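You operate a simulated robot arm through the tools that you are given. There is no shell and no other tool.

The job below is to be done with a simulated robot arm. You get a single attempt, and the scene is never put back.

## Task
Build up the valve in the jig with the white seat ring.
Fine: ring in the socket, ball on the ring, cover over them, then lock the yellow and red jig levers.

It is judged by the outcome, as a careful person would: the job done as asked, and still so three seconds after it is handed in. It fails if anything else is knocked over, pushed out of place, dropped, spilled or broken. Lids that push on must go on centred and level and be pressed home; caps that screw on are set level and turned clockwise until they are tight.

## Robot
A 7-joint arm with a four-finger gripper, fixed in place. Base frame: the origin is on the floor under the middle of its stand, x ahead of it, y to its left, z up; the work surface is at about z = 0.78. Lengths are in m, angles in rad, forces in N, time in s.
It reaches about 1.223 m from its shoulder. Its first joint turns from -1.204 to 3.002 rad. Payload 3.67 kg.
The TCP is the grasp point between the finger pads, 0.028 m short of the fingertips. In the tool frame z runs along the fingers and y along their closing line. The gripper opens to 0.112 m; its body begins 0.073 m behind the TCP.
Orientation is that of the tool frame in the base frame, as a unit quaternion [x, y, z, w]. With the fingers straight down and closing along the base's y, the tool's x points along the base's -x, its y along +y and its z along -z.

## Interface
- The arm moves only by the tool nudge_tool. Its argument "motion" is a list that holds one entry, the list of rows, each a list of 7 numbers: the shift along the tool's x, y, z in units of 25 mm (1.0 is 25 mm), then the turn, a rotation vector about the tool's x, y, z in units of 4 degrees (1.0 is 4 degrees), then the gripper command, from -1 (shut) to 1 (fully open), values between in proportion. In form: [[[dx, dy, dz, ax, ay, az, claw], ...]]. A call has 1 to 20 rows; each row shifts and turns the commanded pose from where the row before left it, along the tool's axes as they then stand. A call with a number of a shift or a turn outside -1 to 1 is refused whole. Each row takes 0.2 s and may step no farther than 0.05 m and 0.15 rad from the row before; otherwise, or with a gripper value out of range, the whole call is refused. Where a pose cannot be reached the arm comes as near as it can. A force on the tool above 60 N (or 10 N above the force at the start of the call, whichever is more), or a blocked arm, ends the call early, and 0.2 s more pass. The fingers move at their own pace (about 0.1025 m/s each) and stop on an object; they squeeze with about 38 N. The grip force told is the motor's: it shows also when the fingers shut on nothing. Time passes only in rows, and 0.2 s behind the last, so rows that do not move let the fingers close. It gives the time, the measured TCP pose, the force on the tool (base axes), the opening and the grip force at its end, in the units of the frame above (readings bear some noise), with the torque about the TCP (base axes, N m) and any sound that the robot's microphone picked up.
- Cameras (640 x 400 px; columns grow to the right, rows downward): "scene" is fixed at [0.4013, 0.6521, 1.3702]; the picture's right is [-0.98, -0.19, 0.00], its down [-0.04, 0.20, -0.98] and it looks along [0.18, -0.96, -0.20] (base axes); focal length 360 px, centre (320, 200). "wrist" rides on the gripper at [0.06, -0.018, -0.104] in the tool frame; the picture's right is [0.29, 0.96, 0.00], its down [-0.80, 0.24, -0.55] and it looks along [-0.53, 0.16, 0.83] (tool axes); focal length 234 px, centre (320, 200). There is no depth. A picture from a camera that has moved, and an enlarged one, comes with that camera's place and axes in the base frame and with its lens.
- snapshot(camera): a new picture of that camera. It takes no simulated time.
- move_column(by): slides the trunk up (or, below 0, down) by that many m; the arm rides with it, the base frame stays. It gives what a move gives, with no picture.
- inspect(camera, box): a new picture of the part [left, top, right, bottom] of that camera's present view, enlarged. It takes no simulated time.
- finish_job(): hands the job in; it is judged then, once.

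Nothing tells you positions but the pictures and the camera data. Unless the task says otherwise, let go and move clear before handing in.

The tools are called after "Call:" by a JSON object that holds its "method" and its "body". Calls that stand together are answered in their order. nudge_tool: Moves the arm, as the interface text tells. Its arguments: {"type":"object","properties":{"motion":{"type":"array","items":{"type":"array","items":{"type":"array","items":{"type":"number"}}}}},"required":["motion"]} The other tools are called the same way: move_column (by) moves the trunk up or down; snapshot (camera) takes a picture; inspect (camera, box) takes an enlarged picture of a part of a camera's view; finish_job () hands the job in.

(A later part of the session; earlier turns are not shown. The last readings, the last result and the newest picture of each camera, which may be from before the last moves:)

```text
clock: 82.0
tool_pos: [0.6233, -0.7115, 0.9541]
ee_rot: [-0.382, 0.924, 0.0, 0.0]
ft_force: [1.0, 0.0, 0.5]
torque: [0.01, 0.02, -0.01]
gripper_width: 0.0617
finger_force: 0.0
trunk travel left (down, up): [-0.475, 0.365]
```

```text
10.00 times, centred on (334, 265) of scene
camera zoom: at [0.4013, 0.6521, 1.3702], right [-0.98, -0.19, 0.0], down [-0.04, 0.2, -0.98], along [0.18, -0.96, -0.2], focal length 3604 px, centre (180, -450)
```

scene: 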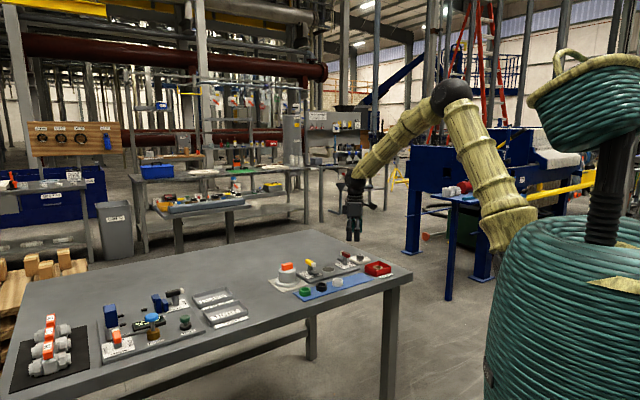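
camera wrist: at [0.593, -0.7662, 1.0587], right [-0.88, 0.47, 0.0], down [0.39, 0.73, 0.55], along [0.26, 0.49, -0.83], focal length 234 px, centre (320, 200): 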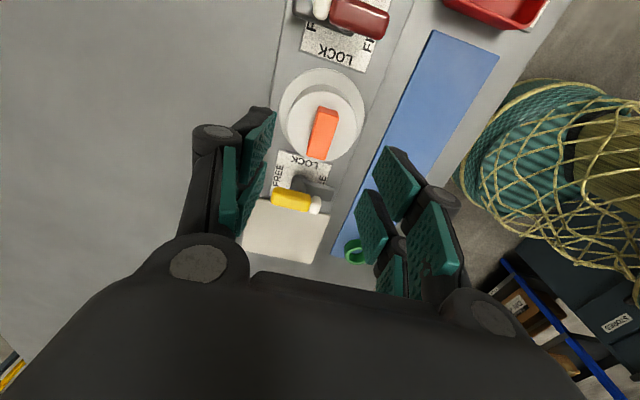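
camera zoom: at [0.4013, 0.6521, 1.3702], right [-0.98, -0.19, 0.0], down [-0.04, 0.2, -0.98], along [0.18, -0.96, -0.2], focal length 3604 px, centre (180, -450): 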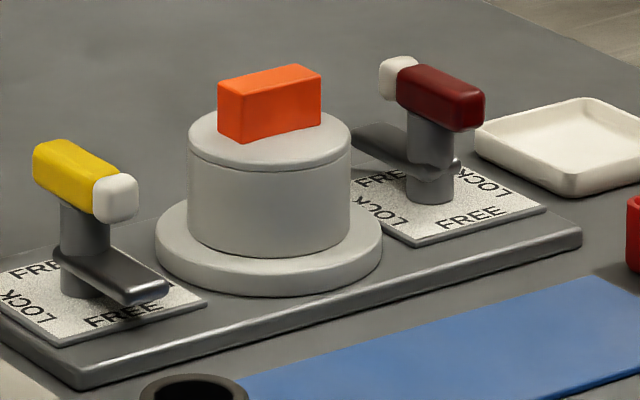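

The cover stands level in place. Now I'll look closely at the levers.

Call:
{"method": "inspect", "body": {"camera": "wrist", "box": [240, 60, 400, 260]}}

Call:
{"method": "inspect", "body": {"camera": "scene", "box": [300, 250, 332, 280]}}

Call:
{"method": "inspect", "body": {"camera": "scene", "box": [332, 245, 364, 275]}}

```text
2.00 times, centred on (320, 160) of wrist
camera zoom: at [0.593, -0.7662, 1.0587], right [-0.88, 0.47, 0.0], down [0.39, 0.73, 0.55], along [0.26, 0.49, -0.83], focal length 468 px, centre (320, 280)
```

zoom: 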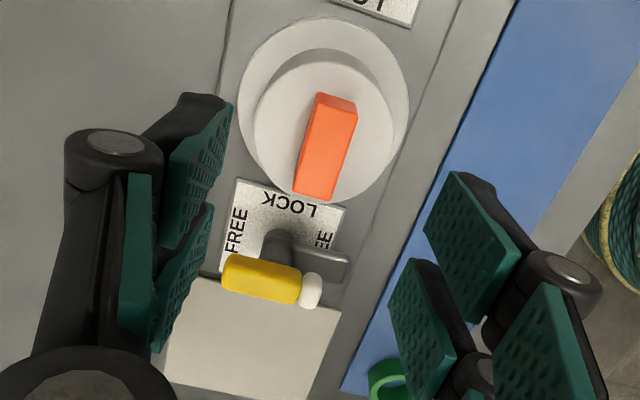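

```text
13.33 times, centred on (316, 265) of scene
camera zoom: at [0.4013, 0.6521, 1.3702], right [-0.98, -0.19, 0.0], down [-0.04, 0.2, -0.98], along [0.18, -0.96, -0.2], focal length 4805 px, centre (373, -667)
```

zoom: 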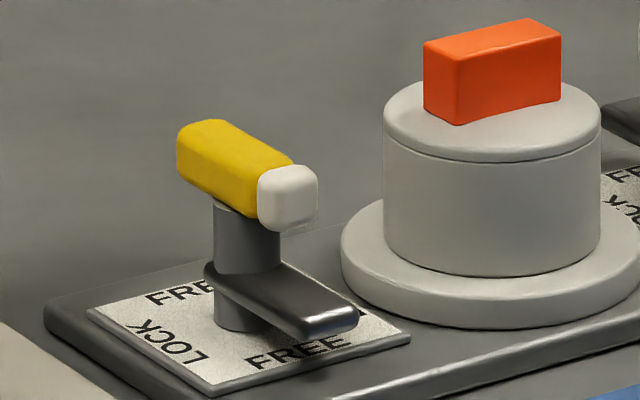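

```text
13.33 times, centred on (348, 260) of scene
camera zoom: at [0.4013, 0.6521, 1.3702], right [-0.98, -0.19, 0.0], down [-0.04, 0.2, -0.98], along [0.18, -0.96, -0.2], focal length 4805 px, centre (-53, -600)
```

zoom: 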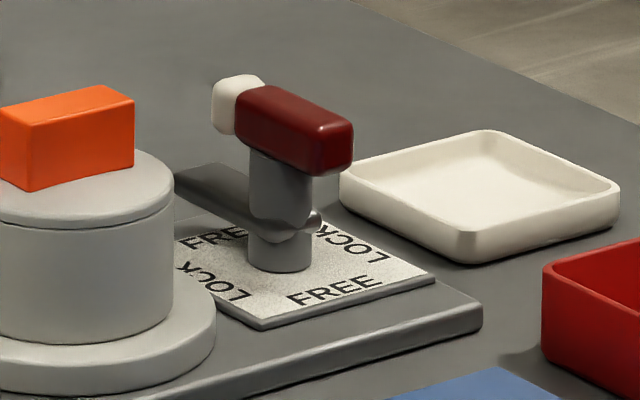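

The yellow lever's post is about 80 mm from the socket along the jig axis, with its bar across the jig. I'll move above it and rotate the tool -90° so the fingers straddle the bar.

Call:
{"method": "nudge_tool", "body": {"motion": [[[-0.8, 0, 0, 0, 0, 0, 0.1], [-0.8, 0, 0, 0, 0, 0, 0.1], [-0.8, 0, 0, 0, 0, 0, 0.1], [-0.8, 0, 0, 0, 0, 0, 0.1], [0, 0, 0, 0, 0, 1, 0.1], [0, 0, 0, 0, 0, 1, 0.1], [0, 0, 0, 0, 0, 1, 0.1], [0, 0, 0, 0, 0, 1, 0.1], [0, 0, 0, 0, 0, 1, 0.1], [0, 0, 0, 0, 0, 1, 0.1], [0, 0, 0, 0, 0, 1, 0.1], [0, 0, 0, 0, 0, 1, 0.1], [0, 0, 0, 0, 0, 1, 0.1], [0, 0, 0, 0, 0, 1, 0.1], [0, 0, 0, 0, 0, 1, 0.1], [0, 0, 0, 0, 0, 1, 0.1], [0, 0, 0, 0, 0, 1, 0.1], [0, 0, 0, 0, 0, 1, 0.1], [0, 0, 0, 0, 0, 1, 0.1], [0, 0, 0, 0, 0, 1, 0.1]]]}}

Call:
{"method": "nudge_tool", "body": {"motion": [[[0, 0, 0, 0, 0, 1, 0.1], [0, 0, 0, 0, 0, 1, 0.1], [0, 0, 0, 0, 0, 1, 0.1], [0, 0, 0, 0, 0, 1, 0.1], [0, 0, 0, 0, 0, 1, 0.1], [0, 0, 0, 0, 0, 1, 0.1], [0, 0, 0, 0, 0, 0.5, 0.1], [0, 0, 0, 0, 0, 0, 0.1], [0, 0, 0, 0, 0, 0, 0.1]]]}}

Call:
{"method": "snapshot", "body": {"camera": "wrist"}}

Call:
{"method": "inspect", "body": {"camera": "scene", "box": [290, 220, 370, 280]}}

```text
clock: 86.2
tool_pos: [0.6798, -0.6555, 0.9555]
ee_rot: [0.165, 0.986, 0.001, -0.001]
ft_force: [-0.3, 0.0, 0.0]
torque: [-0.01, 0.01, 0.0]
gripper_width: 0.0619
finger_force: 0.1
trunk travel left (down, up): [-0.475, 0.365]
```

```text
clock: 88.2
tool_pos: [0.6806, -0.6559, 0.9552]
ee_rot: [0.383, 0.924, 0.0, 0.001]
ft_force: [-1.0, 0.0, 0.3]
torque: [0.01, 0.02, 0.02]
gripper_width: 0.0615
finger_force: 0.2
trunk travel left (down, up): [-0.475, 0.365]
```

```text
taken
camera wrist: at [0.6247, -0.6259, 1.059], right [0.47, 0.88, 0.0], down [0.73, -0.39, 0.55], along [0.49, -0.26, -0.83], focal length 234 px, centre (320, 200)
```

wrist: 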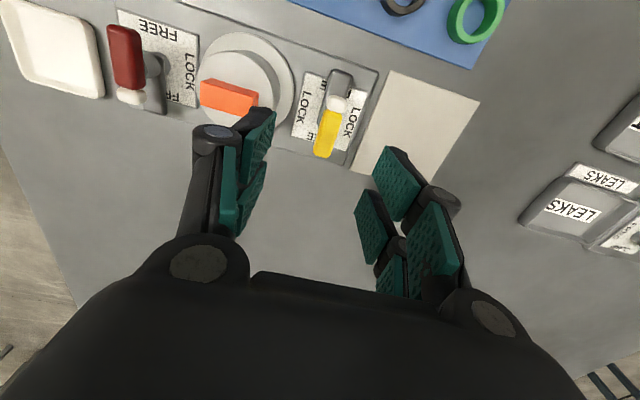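

```text
6.67 times, centred on (330, 250) of scene
camera zoom: at [0.4013, 0.6521, 1.3702], right [-0.98, -0.19, 0.0], down [-0.04, 0.2, -0.98], along [0.18, -0.96, -0.2], focal length 2403 px, centre (253, -133)
```

zoom: 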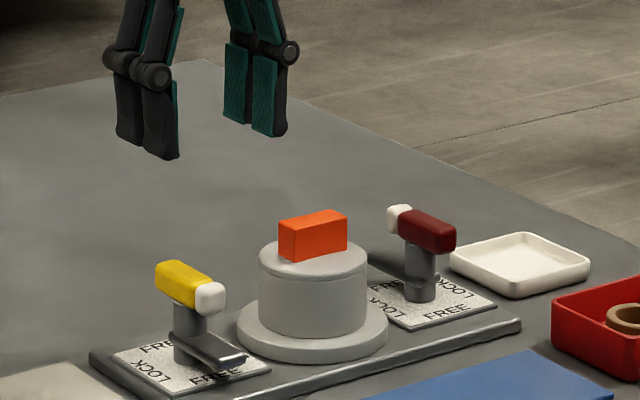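

Call:
{"method": "inspect", "body": {"camera": "wrist", "box": [270, 50, 400, 190]}}

Call:
{"method": "inspect", "body": {"camera": "wrist", "box": [80, 0, 240, 140]}}

```text
2.86 times, centred on (335, 120) of wrist
camera zoom: at [0.6247, -0.6259, 1.059], right [0.47, 0.88, 0.0], down [0.73, -0.39, 0.55], along [0.49, -0.26, -0.83], focal length 669 px, centre (277, 429)
```

zoom: 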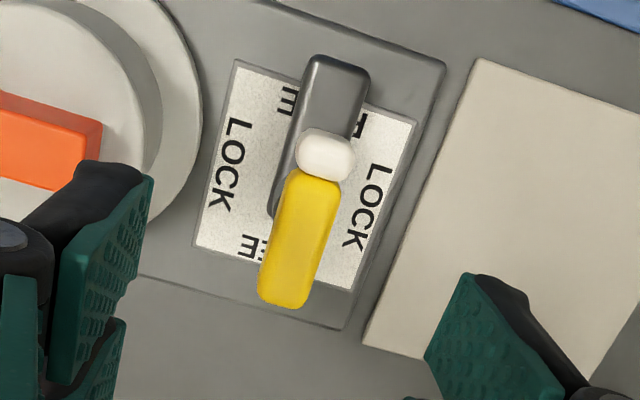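

```text
2.86 times, centred on (160, 70) of wrist
camera zoom: at [0.6247, -0.6259, 1.059], right [0.47, 0.88, 0.0], down [0.73, -0.39, 0.55], along [0.49, -0.26, -0.83], focal length 669 px, centre (777, 571)
```

zoom: 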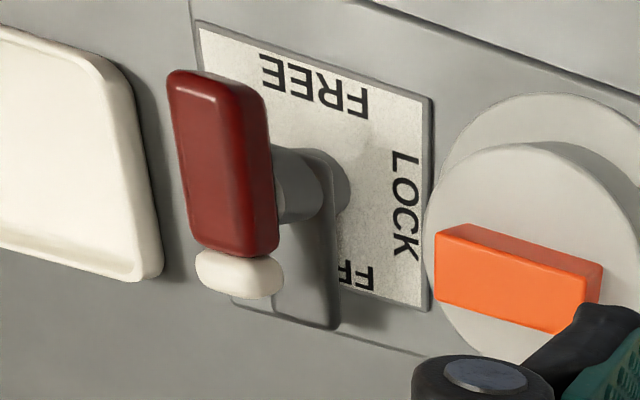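

The post is about 9 mm further along +y of the tool, near (0.687, -0.649). I'll shift there, narrow the fingers and descend partway.

Call:
{"method": "nudge_tool", "body": {"motion": [[[0, 0.19, 0, 0, 0, 0, -0.1], [0, 0.18, 0, 0, 0, 0, -0.25], [0, 0, 0.8, 0, 0, 0, -0.25], [0, 0, 0.8, 0, 0, 0, -0.25], [0, 0, 0, 0, 0, 0, -0.25], [0, 0, 0, 0, 0, 0, -0.25]]]}}

Call:
{"method": "inspect", "body": {"camera": "wrist", "box": [240, 60, 400, 220]}}

Call:
{"method": "inspect", "body": {"camera": "scene", "box": [290, 235, 354, 285]}}

```text
clock: 89.6
tool_pos: [0.6874, -0.6491, 0.9134]
ee_rot: [0.383, 0.924, 0.001, 0.0]
ft_force: [0.5, 0.2, 0.5]
torque: [0.03, 0.01, 0.0]
gripper_width: 0.0422
finger_force: 0.1
trunk travel left (down, up): [-0.475, 0.365]
```

```text
2.50 times, centred on (320, 140) of wrist
camera zoom: at [0.6311, -0.6187, 1.0188], right [0.47, 0.88, 0.0], down [0.73, -0.39, 0.55], along [0.49, -0.26, -0.83], focal length 585 px, centre (320, 350)
```

zoom: 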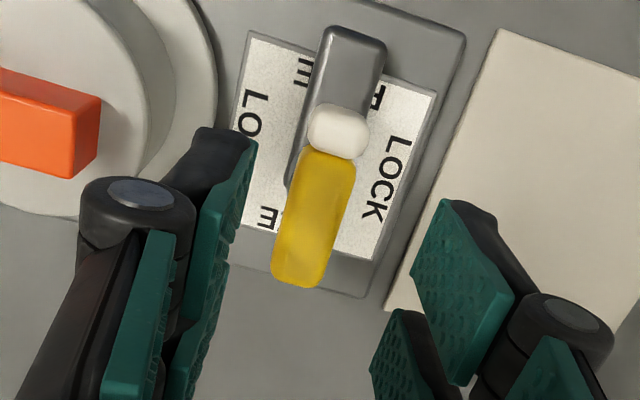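

```text
8.00 times, centred on (322, 260) of scene
camera zoom: at [0.4013, 0.6521, 1.3702], right [-0.98, -0.19, 0.0], down [-0.04, 0.2, -0.98], along [0.18, -0.96, -0.2], focal length 2883 px, centre (304, -280)
```

zoom: 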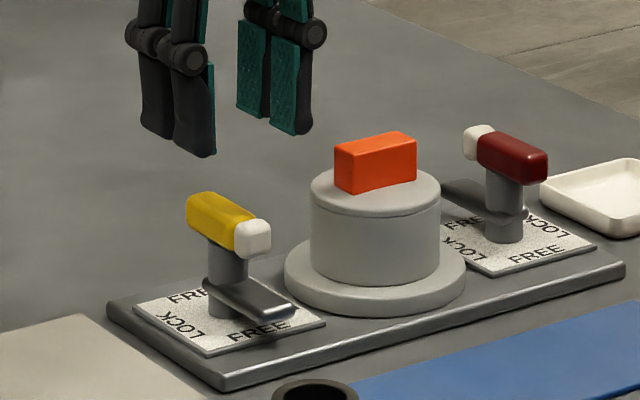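

The bar is well centred under the tool. I'll descend to grip height.

Call:
{"method": "nudge_tool", "body": {"motion": [[[0, 0, 0.7, 0, 0, 0, -0.3], [0, 0, 0.7, 0, 0, 0, -0.3], [0, 0, 0.7, 0, 0, 0, -0.3], [0, 0, 0, 0, 0, 0, -0.3], [0, 0, 0, 0, 0, 0, -0.3]]]}}

Call:
{"method": "inspect", "body": {"camera": "wrist", "box": [240, 80, 400, 240]}}

Call:
{"method": "inspect", "body": {"camera": "scene", "box": [290, 240, 354, 290]}}

```text
clock: 90.8
tool_pos: [0.6865, -0.6505, 0.8613]
ee_rot: [0.382, 0.924, 0.0, -0.001]
ft_force: [-0.1, 0.9, 0.6]
torque: [0.01, 0.02, 0.01]
gripper_width: 0.0395
finger_force: 0.0
trunk travel left (down, up): [-0.475, 0.365]
```

```text
2.50 times, centred on (320, 160) of wrist
camera zoom: at [0.6311, -0.6211, 0.9656], right [0.47, 0.88, 0.0], down [0.73, -0.39, 0.55], along [0.49, -0.26, -0.83], focal length 585 px, centre (320, 300)
```

zoom: 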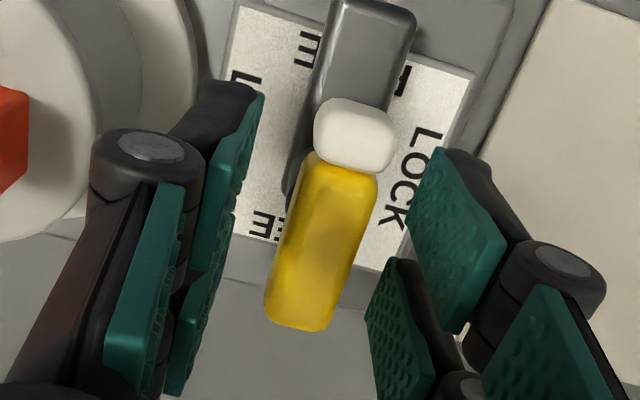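

```text
8.00 times, centred on (322, 265) of scene
camera zoom: at [0.4013, 0.6521, 1.3702], right [-0.98, -0.19, 0.0], down [-0.04, 0.2, -0.98], along [0.18, -0.96, -0.2], focal length 2883 px, centre (304, -320)
```

zoom: 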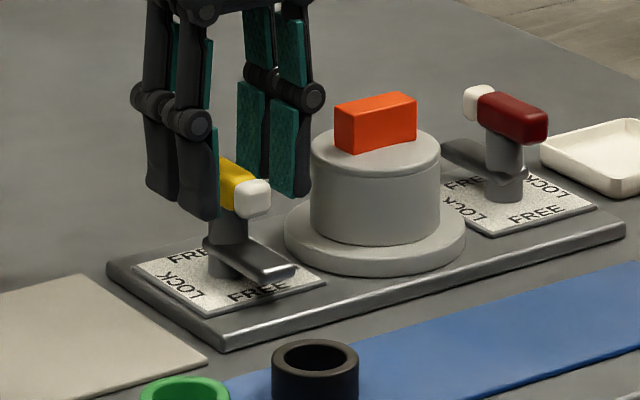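

Call:
{"method": "nudge_tool", "body": {"motion": [[[0.02, 0.03, 0.2, 0, 0, 0, -0.3], [0, 0, 0, 0, 0, 0, -0.5], [0, 0, 0, 0, 0, 0, -1], [0, 0, 0, 0, 0, 0, -1], [0, 0, 0, 0, 0, 0, -1]]]}}

Call:
{"method": "inspect", "body": {"camera": "wrist", "box": [240, 80, 400, 240]}}

Call:
{"method": "inspect", "body": {"camera": "scene", "box": [290, 240, 354, 290]}}

```text
clock: 92.0
tool_pos: [0.6868, -0.6491, 0.8564]
ee_rot: [0.382, 0.924, 0.0, 0.0]
ft_force: [-1.8, -0.1, -1.7]
torque: [-1.0, -0.94, 0.03]
gripper_width: 0.018
finger_force: 44.8
trunk travel left (down, up): [-0.475, 0.365]
```

```text
2.50 times, centred on (320, 160) of wrist
camera zoom: at [0.6308, -0.6195, 0.961], right [0.47, 0.88, 0.0], down [0.73, -0.39, 0.55], along [0.49, -0.26, -0.83], focal length 585 px, centre (320, 300)
```

zoom: 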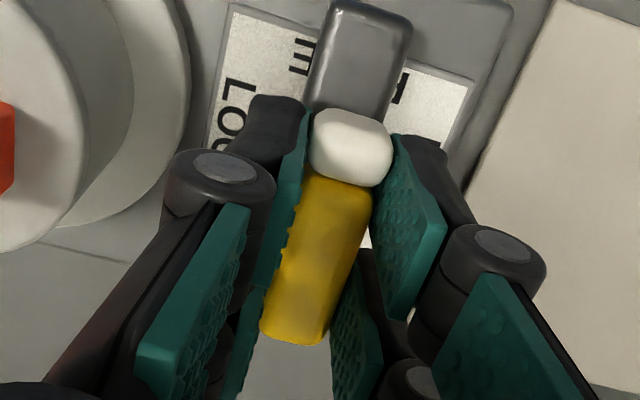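

```text
8.00 times, centred on (322, 265) of scene
camera zoom: at [0.4013, 0.6521, 1.3702], right [-0.98, -0.19, 0.0], down [-0.04, 0.2, -0.98], along [0.18, -0.96, -0.2], focal length 2883 px, centre (304, -320)
```

zoom: 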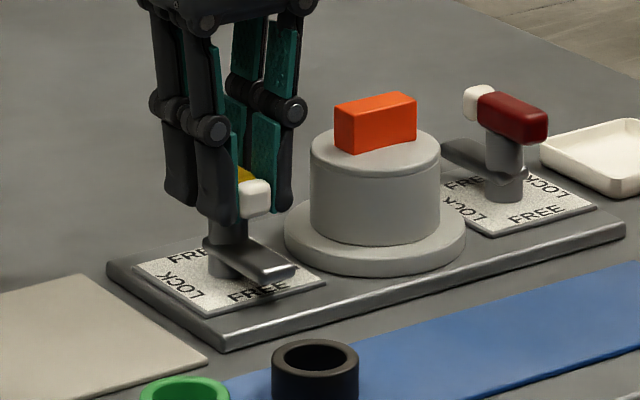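

I have the yellow bar gripped. I'll start turning counter-clockwise (seen from above), so the tongue swings toward the cover, with a small turn first as a check.

Call:
{"method": "nudge_tool", "body": {"motion": [[[0, 0, 0, 0, 0, -0.5, -1], [0, 0, 0, 0, 0, -1, -1], [0, 0, 0, 0, 0, -1, -1], [0, 0, 0, 0, 0, -1, -1], [0, 0, 0, 0, 0, 0, -1]]]}}

Call:
{"method": "inspect", "body": {"camera": "wrist", "box": [240, 80, 400, 240]}}

Call:
{"method": "inspect", "body": {"camera": "scene", "box": [290, 240, 354, 290]}}

```text
clock: 93.2
tool_pos: [0.6861, -0.649, 0.8561]
ee_rot: [0.267, 0.964, 0.001, 0.0]
ft_force: [-2.3, -8.9, 1.6]
torque: [0.48, 1.31, -0.01]
gripper_width: 0.0178
finger_force: 44.8
trunk travel left (down, up): [-0.475, 0.365]
```

```text
2.50 times, centred on (320, 160) of wrist
camera zoom: at [0.6252, -0.6339, 0.9611], right [0.25, 0.97, 0.0], down [0.81, -0.21, 0.55], along [0.54, -0.14, -0.83], focal length 585 px, centre (320, 300)
```

zoom: 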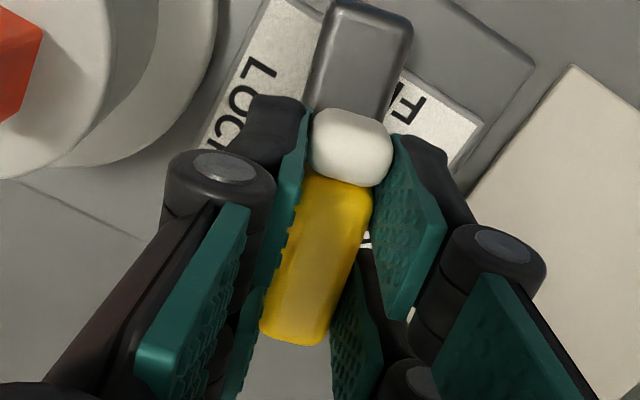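

```text
8.00 times, centred on (322, 265) of scene
camera zoom: at [0.4013, 0.6521, 1.3702], right [-0.98, -0.19, 0.0], down [-0.04, 0.2, -0.98], along [0.18, -0.96, -0.2], focal length 2883 px, centre (304, -320)
```

zoom: 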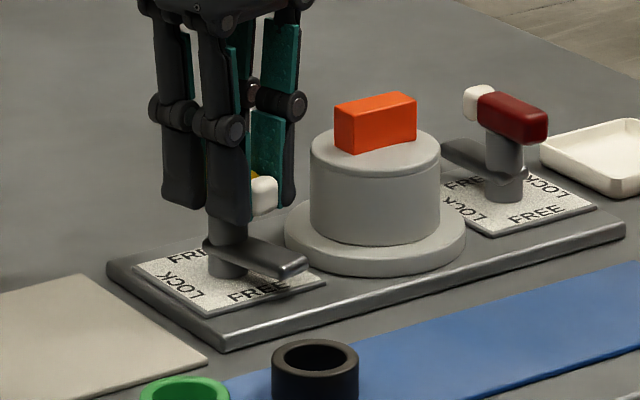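

The lever turns with the tool and the jig stays put, so I'll continue.

Call:
{"method": "nudge_tool", "body": {"motion": [[[0, 0, 0, 0, 0, -1, -1], [0, 0, 0, 0, 0, -1, -1], [0, 0, 0, 0, 0, -1, -1], [0, 0, 0, 0, 0, -1, -1], [0, 0, 0, 0, 0, -1, -1], [0, 0, 0, 0, 0, -1, -1], [0, 0, 0, 0, 0, -1, -1], [0, 0, 0, 0, 0, -1, -1], [0, 0, 0, 0, 0, -1, -1], [0, 0, 0, 0, 0, -1, -1], [0, 0, 0, 0, 0, 0, -1]]]}}

Call:
{"method": "inspect", "body": {"camera": "wrist", "box": [240, 80, 400, 240]}}

Call:
{"method": "inspect", "body": {"camera": "scene", "box": [290, 240, 354, 290]}}

```text
clock: 95.6
tool_pos: [0.6875, -0.6502, 0.8567]
ee_rot: [-0.077, 0.997, 0.001, 0.001]
ft_force: [-8.4, -19.5, 5.1]
torque: [-0.37, 0.18, -0.01]
gripper_width: 0.018
finger_force: 45.1
trunk travel left (down, up): [-0.475, 0.365]
```

```text
2.50 times, centred on (320, 160) of wrist
camera zoom: at [0.6294, -0.6768, 0.9609], right [-0.43, 0.9, 0.0], down [0.75, 0.36, 0.56], along [0.5, 0.24, -0.83], focal length 585 px, centre (320, 300)
```

zoom: 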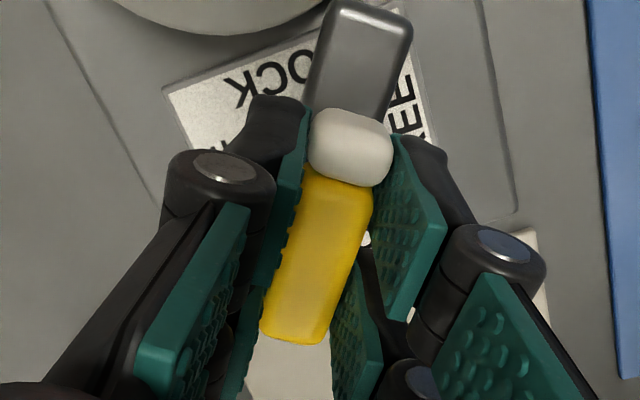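

```text
8.00 times, centred on (322, 265) of scene
camera zoom: at [0.4013, 0.6521, 1.3702], right [-0.98, -0.19, 0.0], down [-0.04, 0.2, -0.98], along [0.18, -0.96, -0.2], focal length 2883 px, centre (304, -320)
```

zoom: 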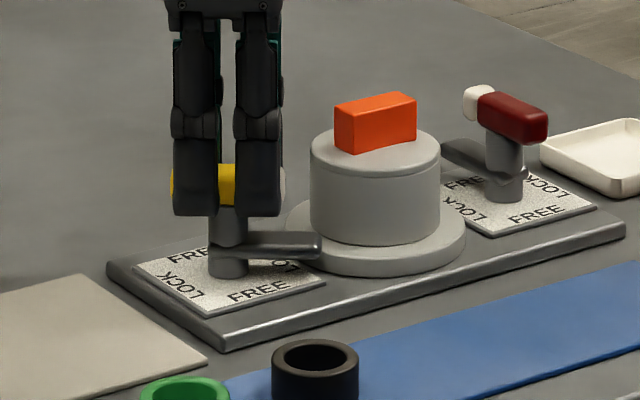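

The lever is about 54° around with moderate side load. I'll shift the tool slightly to relieve it and continue turning.

Call:
{"method": "nudge_tool", "body": {"motion": [[[0.04, -0.06, 0, 0, 0, -1, -1], [0.04, -0.06, 0, 0, 0, -1, -1], [0, 0, 0, 0, 0, -1, -1], [0, 0, 0, 0, 0, -1, -1], [0, 0, 0, 0, 0, -1, -1], [0, 0, 0, 0, 0, 0, -1]]]}}

Call:
{"method": "inspect", "body": {"camera": "wrist", "box": [240, 80, 400, 240]}}

Call:
{"method": "inspect", "body": {"camera": "scene", "box": [300, 250, 340, 280]}}

```text
clock: 97.0
tool_pos: [0.6866, -0.65, 0.8565]
ee_rot: [-0.251, 0.968, 0.001, 0.0]
ft_force: [3.5, 9.3, -9.7]
torque: [0.23, 0.05, 0.01]
gripper_width: 0.0182
finger_force: 44.6
trunk travel left (down, up): [-0.475, 0.365]
```

```text
2.50 times, centred on (320, 160) of wrist
camera zoom: at [0.6424, -0.6947, 0.961], right [-0.72, 0.7, 0.0], down [0.58, 0.6, 0.56], along [0.39, 0.4, -0.83], focal length 585 px, centre (320, 300)
```

zoom: 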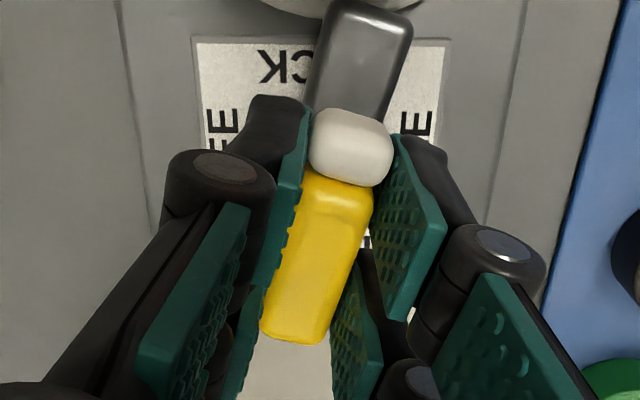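

```text
13.33 times, centred on (320, 265) of scene
camera zoom: at [0.4013, 0.6521, 1.3702], right [-0.98, -0.19, 0.0], down [-0.04, 0.2, -0.98], along [0.18, -0.96, -0.2], focal length 4805 px, centre (320, -667)
```

zoom: 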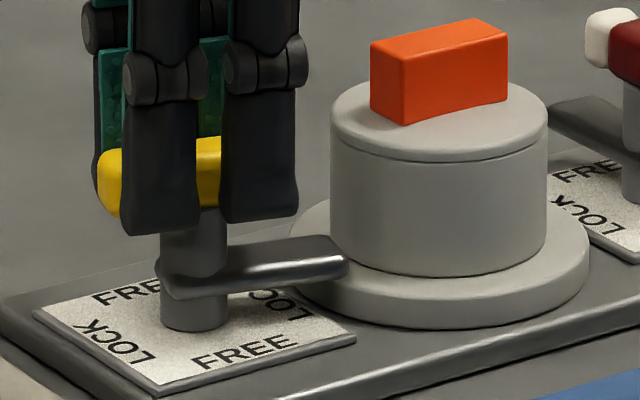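

The tongue is passing over the flange. Four more steps should bring it in line with the jig axis.

Call:
{"method": "nudge_tool", "body": {"motion": [[[0, 0, 0, 0, 0, -1, -1], [0, 0, 0, 0, 0, -1, -1], [0, 0, 0, 0, 0, -1, -1], [0, 0, 0, 0, 0, -1, -1], [0, 0, 0, 0, 0, 0, -1]]]}}

Call:
{"method": "inspect", "body": {"camera": "wrist", "box": [240, 60, 400, 240]}}

Call:
{"method": "inspect", "body": {"camera": "scene", "box": [300, 250, 340, 280]}}

```text
clock: 98.2
tool_pos: [0.6862, -0.6508, 0.8563]
ee_rot: [-0.384, 0.924, 0.0, 0.0]
ft_force: [2.1, 17.4, -8.4]
torque: [0.12, 0.44, -0.06]
gripper_width: 0.0182
finger_force: 44.8
trunk travel left (down, up): [-0.475, 0.365]
```

```text
2.22 times, centred on (320, 150) of wrist
camera zoom: at [0.6565, -0.7048, 0.9611], right [-0.88, 0.47, 0.0], down [0.39, 0.73, 0.55], along [0.26, 0.49, -0.83], focal length 520 px, centre (320, 311)
```

zoom: 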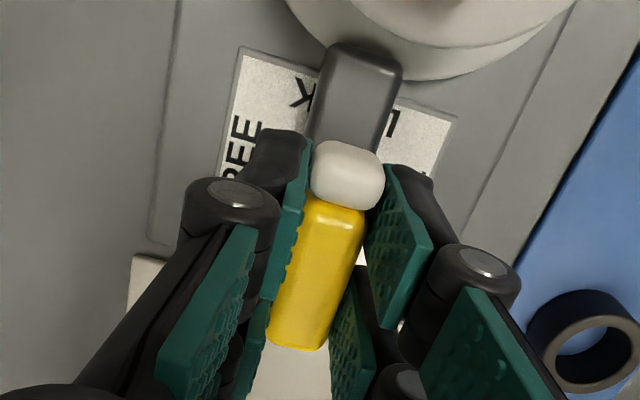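

```text
13.33 times, centred on (320, 265) of scene
camera zoom: at [0.4013, 0.6521, 1.3702], right [-0.98, -0.19, 0.0], down [-0.04, 0.2, -0.98], along [0.18, -0.96, -0.2], focal length 4805 px, centre (320, -667)
```

zoom: 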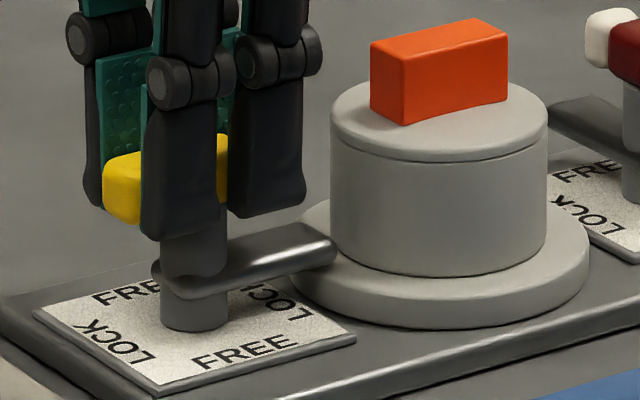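

The yellow lever's tongue now points straight at the cover over its flange, at LOCK. I'll relieve the side load, then open and lift away.

Call:
{"method": "nudge_tool", "body": {"motion": [[[-0.08, 0.06, 0.04, 0, 0, 0, -1], [0, 0, 0, 0, 0, 0, -1], [0, 0, 0, 0, 0, 0, -0.6], [0, 0, 0, 0, 0, 0, -0.4], [0, 0, 0, 0, 0, 0, -0.3], [0, 0, 0, 0, 0, 0, -0.3], [0, 0, -0.6, 0, 0, 0, -0.3], [0, 0, -1, 0, 0, 0, -0.3], [0, 0, -1, 0, 0, 0, -0.2], [0, 0, -1, 0, 0, 0, 0], [0, 0, -0.4, 0, 0, 0, 0], [0, 0, 0, 0, 0, 0, 0], [0, 0, 0, 0, 0, 0, 0]]]}}

Call:
{"method": "inspect", "body": {"camera": "wrist", "box": [240, 40, 400, 220]}}

Call:
{"method": "inspect", "body": {"camera": "scene", "box": [300, 250, 340, 280]}}

```text
clock: 101.0
tool_pos: [0.6845, -0.6506, 0.9544]
ee_rot: [-0.382, 0.924, 0.0, 0.0]
ft_force: [-0.3, 0.2, -0.9]
torque: [0.02, 0.01, 0.0]
gripper_width: 0.0559
finger_force: 0.1
trunk travel left (down, up): [-0.475, 0.365]
```

```text
2.22 times, centred on (320, 130) of wrist
camera zoom: at [0.6548, -0.7046, 1.06], right [-0.88, 0.47, 0.0], down [0.39, 0.73, 0.55], along [0.26, 0.49, -0.83], focal length 520 px, centre (320, 356)
```

zoom: 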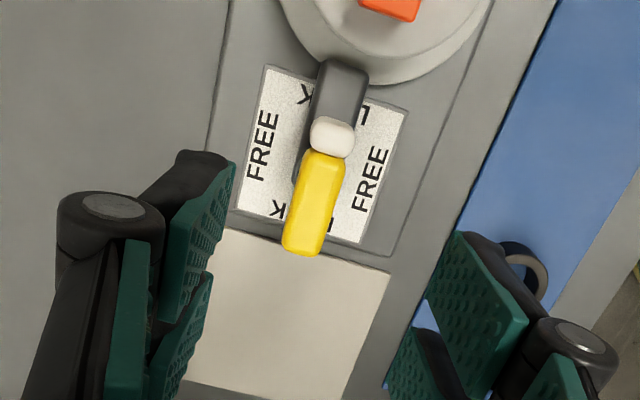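

```text
13.33 times, centred on (320, 265) of scene
camera zoom: at [0.4013, 0.6521, 1.3702], right [-0.98, -0.19, 0.0], down [-0.04, 0.2, -0.98], along [0.18, -0.96, -0.2], focal length 4805 px, centre (320, -667)
```

zoom: 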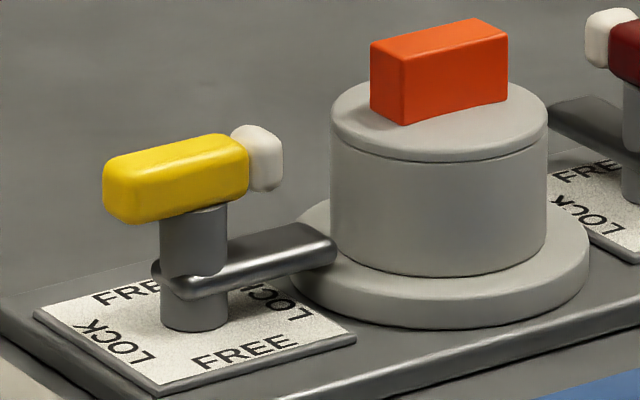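

The yellow lever is locked over the flange. Now the red one: I'll travel over it and rotate the tool back by -90°.

Call:
{"method": "nudge_tool", "body": {"motion": [[[0.99, 0, 0, 0, 0, 0, 0], [0.99, 0, 0, 0, 0, 0, 0], [0.99, 0, 0, 0, 0, 0, 0], [0.99, 0, 0, 0, 0, 0, 0], [0.99, 0, 0, 0, 0, 0, 0], [0.99, 0, 0, 0, 0, 0, 0], [0.99, 0, 0, 0, 0, 0, 0], [0, 0, 0, 0, 0, 1, 0], [0, 0, 0, 0, 0, 1, 0], [0, 0, 0, 0, 0, 1, 0], [0, 0, 0, 0, 0, 1, 0], [0, 0, 0, 0, 0, 1, 0], [0, 0, 0, 0, 0, 1, 0], [0, 0, 0, 0, 0, 1, 0], [0, 0, 0, 0, 0, 1, 0], [0, 0, 0, 0, 0, 1, 0], [0, 0, 0, 0, 0, 1, 0], [0, 0, 0, 0, 0, 1, 0], [0, 0, 0, 0, 0, 1, 0], [0, 0, 0, 0, 0, 1, 0]]]}}

Call:
{"method": "nudge_tool", "body": {"motion": [[[0, 0, 0, 0, 0, 1, 0], [0, 0, 0, 0, 0, 1, 0], [0, 0, 0, 0, 0, 1, 0], [0, 0, 0, 0, 0, 1, 0], [0, 0, 0, 0, 0, 1, 0], [0, 0, 0, 0, 0, 1, 0], [0, 0, 0, 0, 0, 1, 0], [0, 0, 0, 0, 0, 1, 0], [0, 0, 0, 0, 0, 1, 0], [0, 0, 0, 0, 0, 0.5, 0], [0, 0, 0, 0, 0, 0, 0], [0, 0, 0, 0, 0, 0, 0]]]}}

Call:
{"method": "snapshot", "body": {"camera": "wrist"}}

Call:
{"method": "inspect", "body": {"camera": "wrist", "box": [250, 40, 400, 200]}}

Call:
{"method": "inspect", "body": {"camera": "scene", "box": [300, 220, 380, 280]}}

```text
clock: 105.2
tool_pos: [0.5639, -0.771, 0.9557]
ee_rot: [0.062, 0.998, 0.0, 0.001]
ft_force: [0.1, 0.1, -0.5]
torque: [0.02, 0.01, 0.0]
gripper_width: 0.056
finger_force: 0.1
trunk travel left (down, up): [-0.475, 0.365]
```

```text
clock: 107.8
tool_pos: [0.5643, -0.7713, 0.9568]
ee_rot: [0.383, 0.924, 0.0, 0.0]
ft_force: [-0.5, 0.4, -0.7]
torque: [-0.02, -0.01, 0.0]
gripper_width: 0.0561
finger_force: 0.1
trunk travel left (down, up): [-0.475, 0.365]
```

```text
taken
camera wrist: at [0.5078, -0.741, 1.0606], right [0.47, 0.88, 0.0], down [0.73, -0.39, 0.55], along [0.49, -0.26, -0.83], focal length 234 px, centre (320, 200)
```

wrist: 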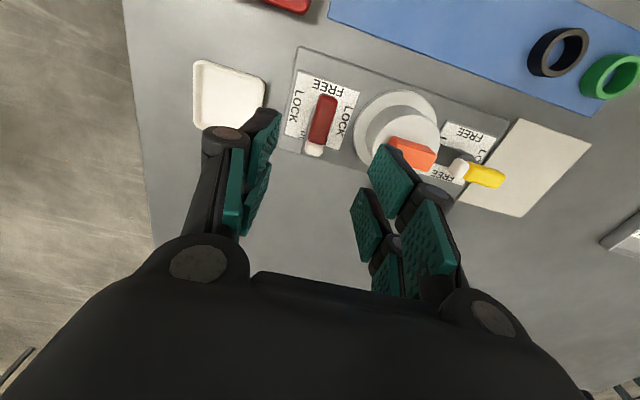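

```text
2.50 times, centred on (325, 120) of wrist
camera zoom: at [0.5078, -0.741, 1.0606], right [0.47, 0.88, 0.0], down [0.73, -0.39, 0.55], along [0.49, -0.26, -0.83], focal length 585 px, centre (308, 400)
```

zoom: 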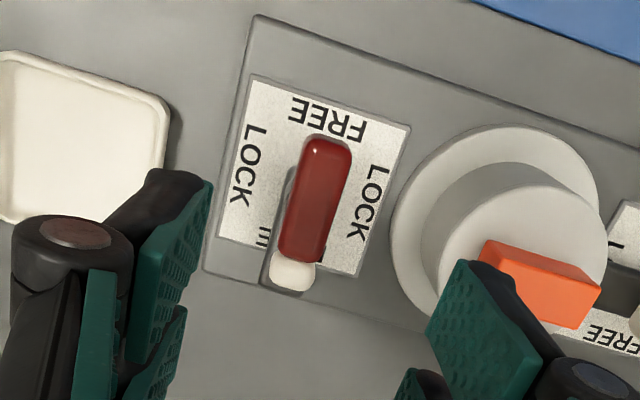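

```text
6.67 times, centred on (340, 250) of scene
camera zoom: at [0.4013, 0.6521, 1.3702], right [-0.98, -0.19, 0.0], down [-0.04, 0.2, -0.98], along [0.18, -0.96, -0.2], focal length 2403 px, centre (187, -133)
```

zoom: 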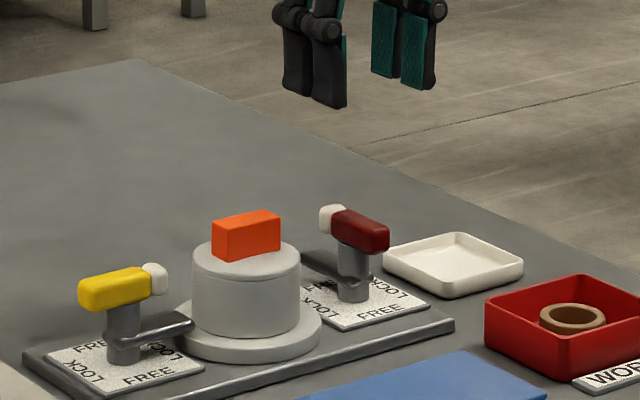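

The red post is nearly under the tool. I'll fine-adjust, narrow the fingers and descend partway.

Call:
{"method": "nudge_tool", "body": {"motion": [[[-0.04, 0.05, 0, 0, 0, 0, -0.2], [0, 0, 0.8, 0, 0, 0, -0.3], [0, 0, 0.8, 0, 0, 0, -0.3], [0, 0, 0.4, 0, 0, 0, -0.3], [0, 0, 0, 0, 0, 0, -0.3], [0, 0, 0, 0, 0, 0, -0.3]]]}}

Call:
{"method": "inspect", "body": {"camera": "wrist", "box": [240, 60, 400, 220]}}

Call:
{"method": "inspect", "body": {"camera": "scene", "box": [310, 235, 374, 285]}}

```text
clock: 109.2
tool_pos: [0.565, -0.7723, 0.9064]
ee_rot: [0.383, 0.924, 0.0, 0.0]
ft_force: [-0.1, 0.0, 0.2]
torque: [-0.03, -0.01, 0.04]
gripper_width: 0.0394
finger_force: 0.1
trunk travel left (down, up): [-0.475, 0.365]
```

```text
2.50 times, centred on (320, 140) of wrist
camera zoom: at [0.5103, -0.7422, 1.011], right [0.47, 0.88, 0.0], down [0.73, -0.39, 0.55], along [0.49, -0.26, -0.83], focal length 585 px, centre (320, 350)
```

zoom: 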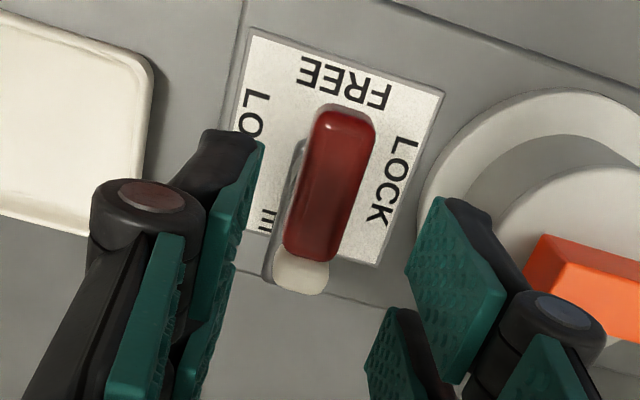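

```text
8.00 times, centred on (342, 260) of scene
camera zoom: at [0.4013, 0.6521, 1.3702], right [-0.98, -0.19, 0.0], down [-0.04, 0.2, -0.98], along [0.18, -0.96, -0.2], focal length 2883 px, centre (144, -280)
```

zoom: 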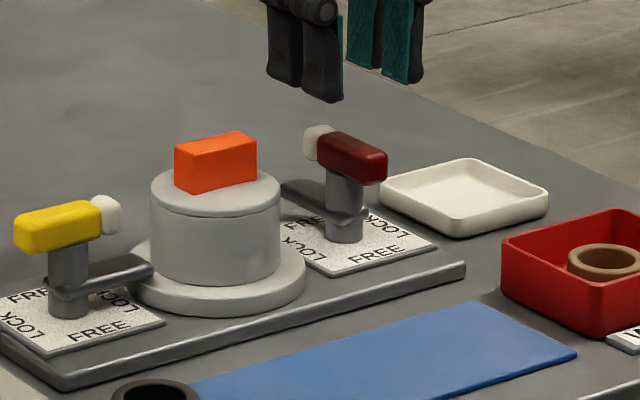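

Call:
{"method": "nudge_tool", "body": {"motion": [[[0.07, -0.02, 0.6, 0, 0, 0, -0.3], [0, 0, 0.6, 0, 0, 0, -0.3], [0, 0, 0.6, 0, 0, 0, -0.3], [0, 0, 0, 0, 0, 0, -0.3], [0, 0, 0, 0, 0, 0, -0.3]]]}}

Call:
{"method": "inspect", "body": {"camera": "wrist", "box": [240, 80, 400, 240]}}

Call:
{"method": "inspect", "body": {"camera": "scene", "box": [310, 235, 374, 285]}}

```text
clock: 110.4
tool_pos: [0.5643, -0.7716, 0.8609]
ee_rot: [0.382, 0.924, 0.001, -0.001]
ft_force: [-0.8, -0.4, 0.3]
torque: [-0.02, -0.01, -0.03]
gripper_width: 0.0393
finger_force: 0.1
trunk travel left (down, up): [-0.475, 0.365]
```

```text
2.50 times, centred on (320, 160) of wrist
camera zoom: at [0.5083, -0.7415, 0.9652], right [0.47, 0.88, 0.0], down [0.73, -0.39, 0.55], along [0.49, -0.26, -0.83], focal length 585 px, centre (320, 300)
```

zoom: 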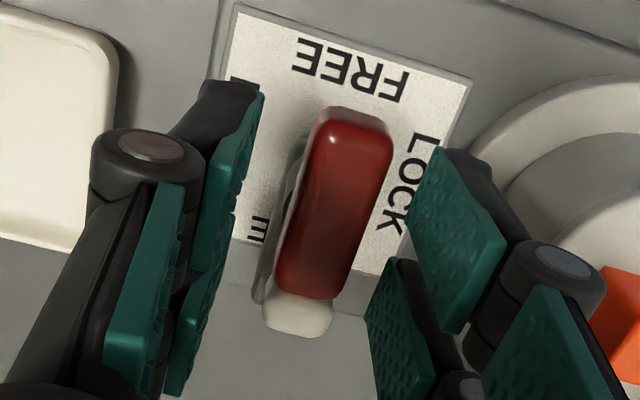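

```text
8.00 times, centred on (342, 260) of scene
camera zoom: at [0.4013, 0.6521, 1.3702], right [-0.98, -0.19, 0.0], down [-0.04, 0.2, -0.98], along [0.18, -0.96, -0.2], focal length 2883 px, centre (144, -280)
```

zoom: 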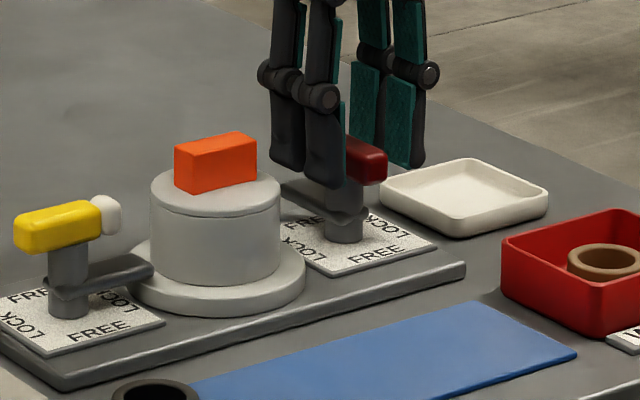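

Well placed. I'll drop the last few millimetres and close on the red bar.

Call:
{"method": "nudge_tool", "body": {"motion": [[[0.02, 0, 0.18, 0, 0, 0, -0.3], [0, 0, 0, 0, 0, 0, -0.5], [0, 0, 0, 0, 0, 0, -1], [0, 0, 0, 0, 0, 0, -1], [0, 0, 0, 0, 0, 0, -1]]]}}

Call:
{"method": "inspect", "body": {"camera": "wrist", "box": [240, 80, 400, 240]}}

Call:
{"method": "inspect", "body": {"camera": "scene", "box": [310, 235, 374, 285]}}

```text
clock: 111.6
tool_pos: [0.5628, -0.7702, 0.8575]
ee_rot: [0.383, 0.924, 0.001, 0.0]
ft_force: [4.6, 5.9, -4.4]
torque: [-0.32, -0.55, 0.01]
gripper_width: 0.0176
finger_force: 45.2
trunk travel left (down, up): [-0.475, 0.365]
```

```text
2.50 times, centred on (320, 160) of wrist
camera zoom: at [0.5082, -0.7402, 0.9616], right [0.47, 0.88, 0.0], down [0.73, -0.39, 0.55], along [0.49, -0.26, -0.83], focal length 585 px, centre (320, 300)
```

zoom: 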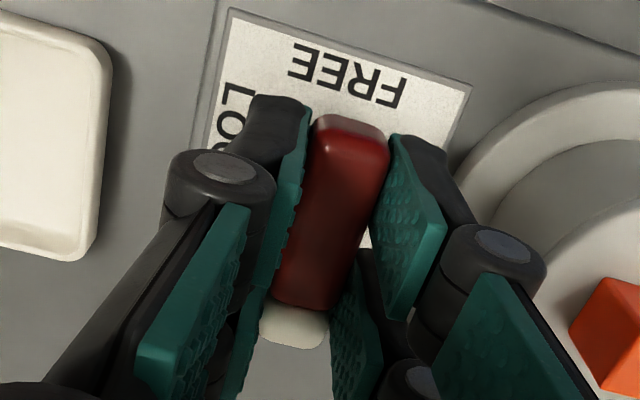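

```text
8.00 times, centred on (342, 260) of scene
camera zoom: at [0.4013, 0.6521, 1.3702], right [-0.98, -0.19, 0.0], down [-0.04, 0.2, -0.98], along [0.18, -0.96, -0.2], focal length 2883 px, centre (144, -280)
```

zoom: 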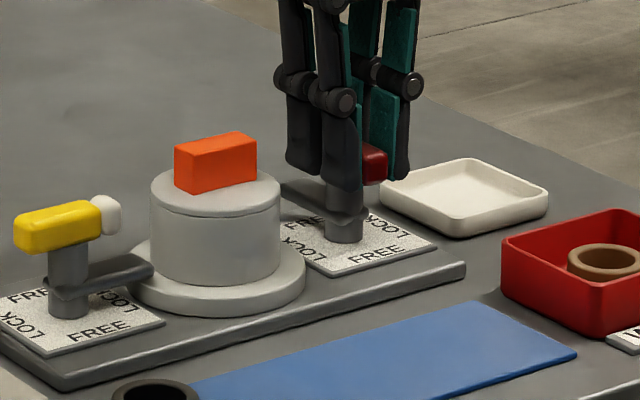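

Gripped. I'll turn the red lever counter-clockwise in stages.

Call:
{"method": "nudge_tool", "body": {"motion": [[[0, 0, 0, 0, 0, -0.5, -1], [0, 0, 0, 0, 0, -1, -1], [0, 0, 0, 0, 0, -1, -1], [0, 0, 0, 0, 0, -1, -1], [0, 0, 0, 0, 0, -1, -1], [0, 0, 0, 0, 0, -1, -1], [0, 0, 0, 0, 0, -1, -1], [0, 0, 0, 0, 0, -1, -1], [0, 0, 0, 0, 0, 0, -1]]]}}

Call:
{"method": "inspect", "body": {"camera": "wrist", "box": [240, 80, 400, 240]}}

Call:
{"method": "inspect", "body": {"camera": "scene", "box": [310, 235, 374, 285]}}

```text
clock: 113.6
tool_pos: [0.5631, -0.7708, 0.857]
ee_rot: [0.13, 0.992, 0.0, 0.001]
ft_force: [9.0, -10.2, 12.8]
torque: [-0.71, -1.55, 0.03]
gripper_width: 0.0178
finger_force: 45.1
trunk travel left (down, up): [-0.475, 0.365]
```

```text
2.50 times, centred on (320, 160) of wrist
camera zoom: at [0.5001, -0.7723, 0.9615], right [-0.03, 1.0, 0.0], down [0.83, 0.03, 0.56], along [0.55, 0.02, -0.83], focal length 585 px, centre (320, 300)
```

zoom: 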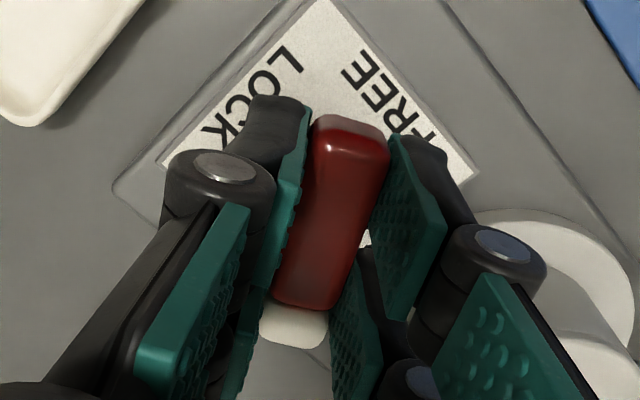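

```text
8.00 times, centred on (342, 260) of scene
camera zoom: at [0.4013, 0.6521, 1.3702], right [-0.98, -0.19, 0.0], down [-0.04, 0.2, -0.98], along [0.18, -0.96, -0.2], focal length 2883 px, centre (144, -280)
```

zoom: 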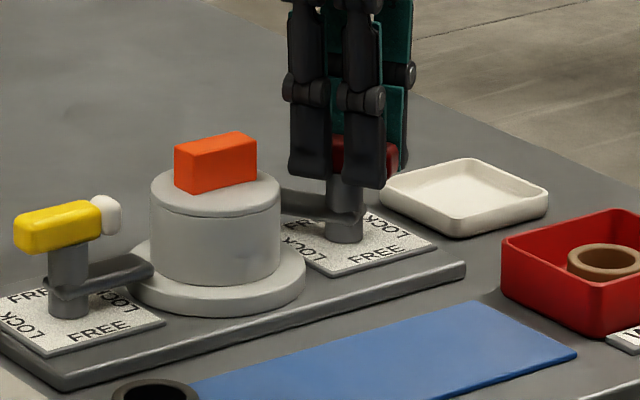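

Call:
{"method": "nudge_tool", "body": {"motion": [[[-0.06, -0.04, -0.05, 0, 0, -1, -1], [0, 0, 0, 0, 0, -1, -1], [0, 0, 0, 0, 0, -1, -1], [0, 0, 0, 0, 0, -1, -1], [0, 0, 0, 0, 0, -1, -1], [0, 0, 0, 0, 0, -1, -1], [0, 0, 0, 0, 0, -1, -1], [0, 0, 0, 0, 0, -1, -1], [0, 0, 0, 0, 0, -1, -1], [0, 0, 0, 0, 0, 0, -1]]]}}

Call:
{"method": "inspect", "body": {"camera": "wrist", "box": [240, 80, 400, 240]}}

Call:
{"method": "inspect", "body": {"camera": "scene", "box": [310, 235, 374, 285]}}

```text
clock: 115.8
tool_pos: [0.5625, -0.7721, 0.8566]
ee_rot: [-0.182, 0.983, 0.001, 0.0]
ft_force: [-5.3, -2.6, -2.3]
torque: [-0.22, 0.4, 0.01]
gripper_width: 0.0176
finger_force: 45.1
trunk travel left (down, up): [-0.475, 0.365]
```

```text
2.50 times, centred on (320, 160) of wrist
camera zoom: at [0.5135, -0.8101, 0.9616], right [-0.61, 0.79, 0.0], down [0.66, 0.51, 0.55], along [0.44, 0.34, -0.83], focal length 585 px, centre (320, 300)
```

zoom: 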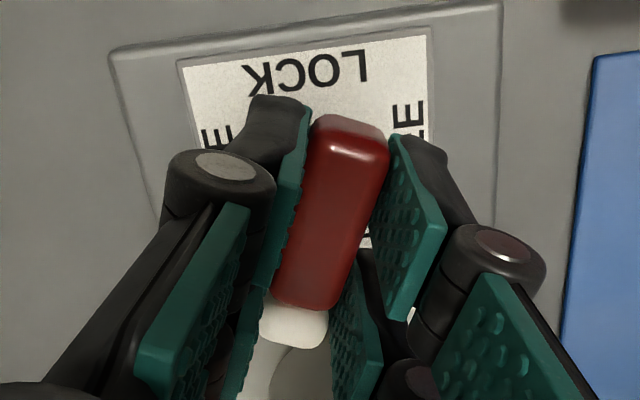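

```text
8.00 times, centred on (342, 260) of scene
camera zoom: at [0.4013, 0.6521, 1.3702], right [-0.98, -0.19, 0.0], down [-0.04, 0.2, -0.98], along [0.18, -0.96, -0.2], focal length 2883 px, centre (144, -280)
```

zoom: 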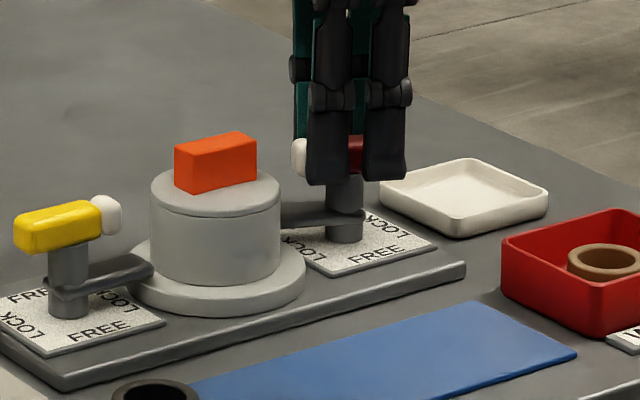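

About 66° done with low forces. Six more steps to line it up.

Call:
{"method": "nudge_tool", "body": {"motion": [[[0, 0, 0, 0, 0, -1, -1], [0, 0, 0, 0, 0, -1, -1], [0, 0, 0, 0, 0, -1, -1], [0, 0, 0, 0, 0, -1, -1], [0, 0, 0, 0, 0, -1, -1], [0, 0, 0, 0, 0, -1, -1], [0, 0, 0, 0, 0, 0, -1]]]}}

Call:
{"method": "inspect", "body": {"camera": "wrist", "box": [240, 80, 400, 240]}}

Call:
{"method": "inspect", "body": {"camera": "scene", "box": [310, 235, 374, 285]}}

```text
clock: 117.4
tool_pos: [0.5637, -0.7721, 0.8572]
ee_rot: [-0.383, 0.924, 0.0, 0.001]
ft_force: [-7.1, -1.5, -4.9]
torque: [-0.71, 0.99, 0.03]
gripper_width: 0.0178
finger_force: 44.5
trunk travel left (down, up): [-0.475, 0.365]
```

```text
2.50 times, centred on (320, 160) of wrist
camera zoom: at [0.5337, -0.8276, 0.9616], right [-0.88, 0.47, 0.0], down [0.39, 0.73, 0.56], along [0.26, 0.49, -0.83], focal length 585 px, centre (320, 300)
```

zoom: 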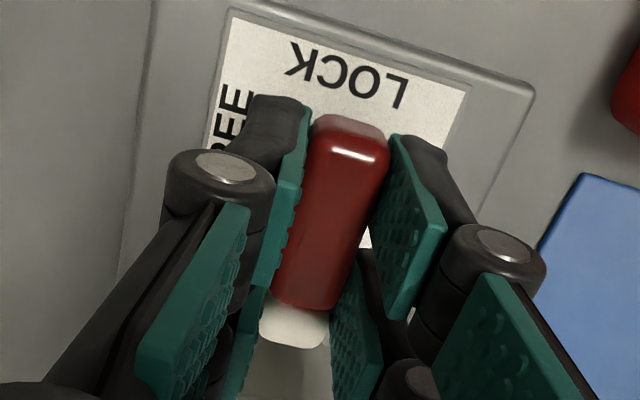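

```text
8.00 times, centred on (342, 260) of scene
camera zoom: at [0.4013, 0.6521, 1.3702], right [-0.98, -0.19, 0.0], down [-0.04, 0.2, -0.98], along [0.18, -0.96, -0.2], focal length 2883 px, centre (144, -280)
```

zoom: 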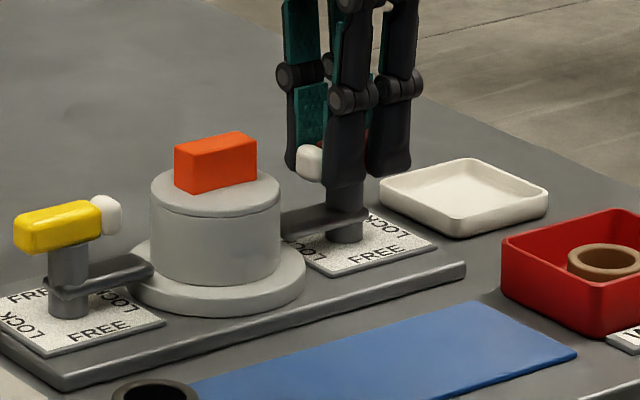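

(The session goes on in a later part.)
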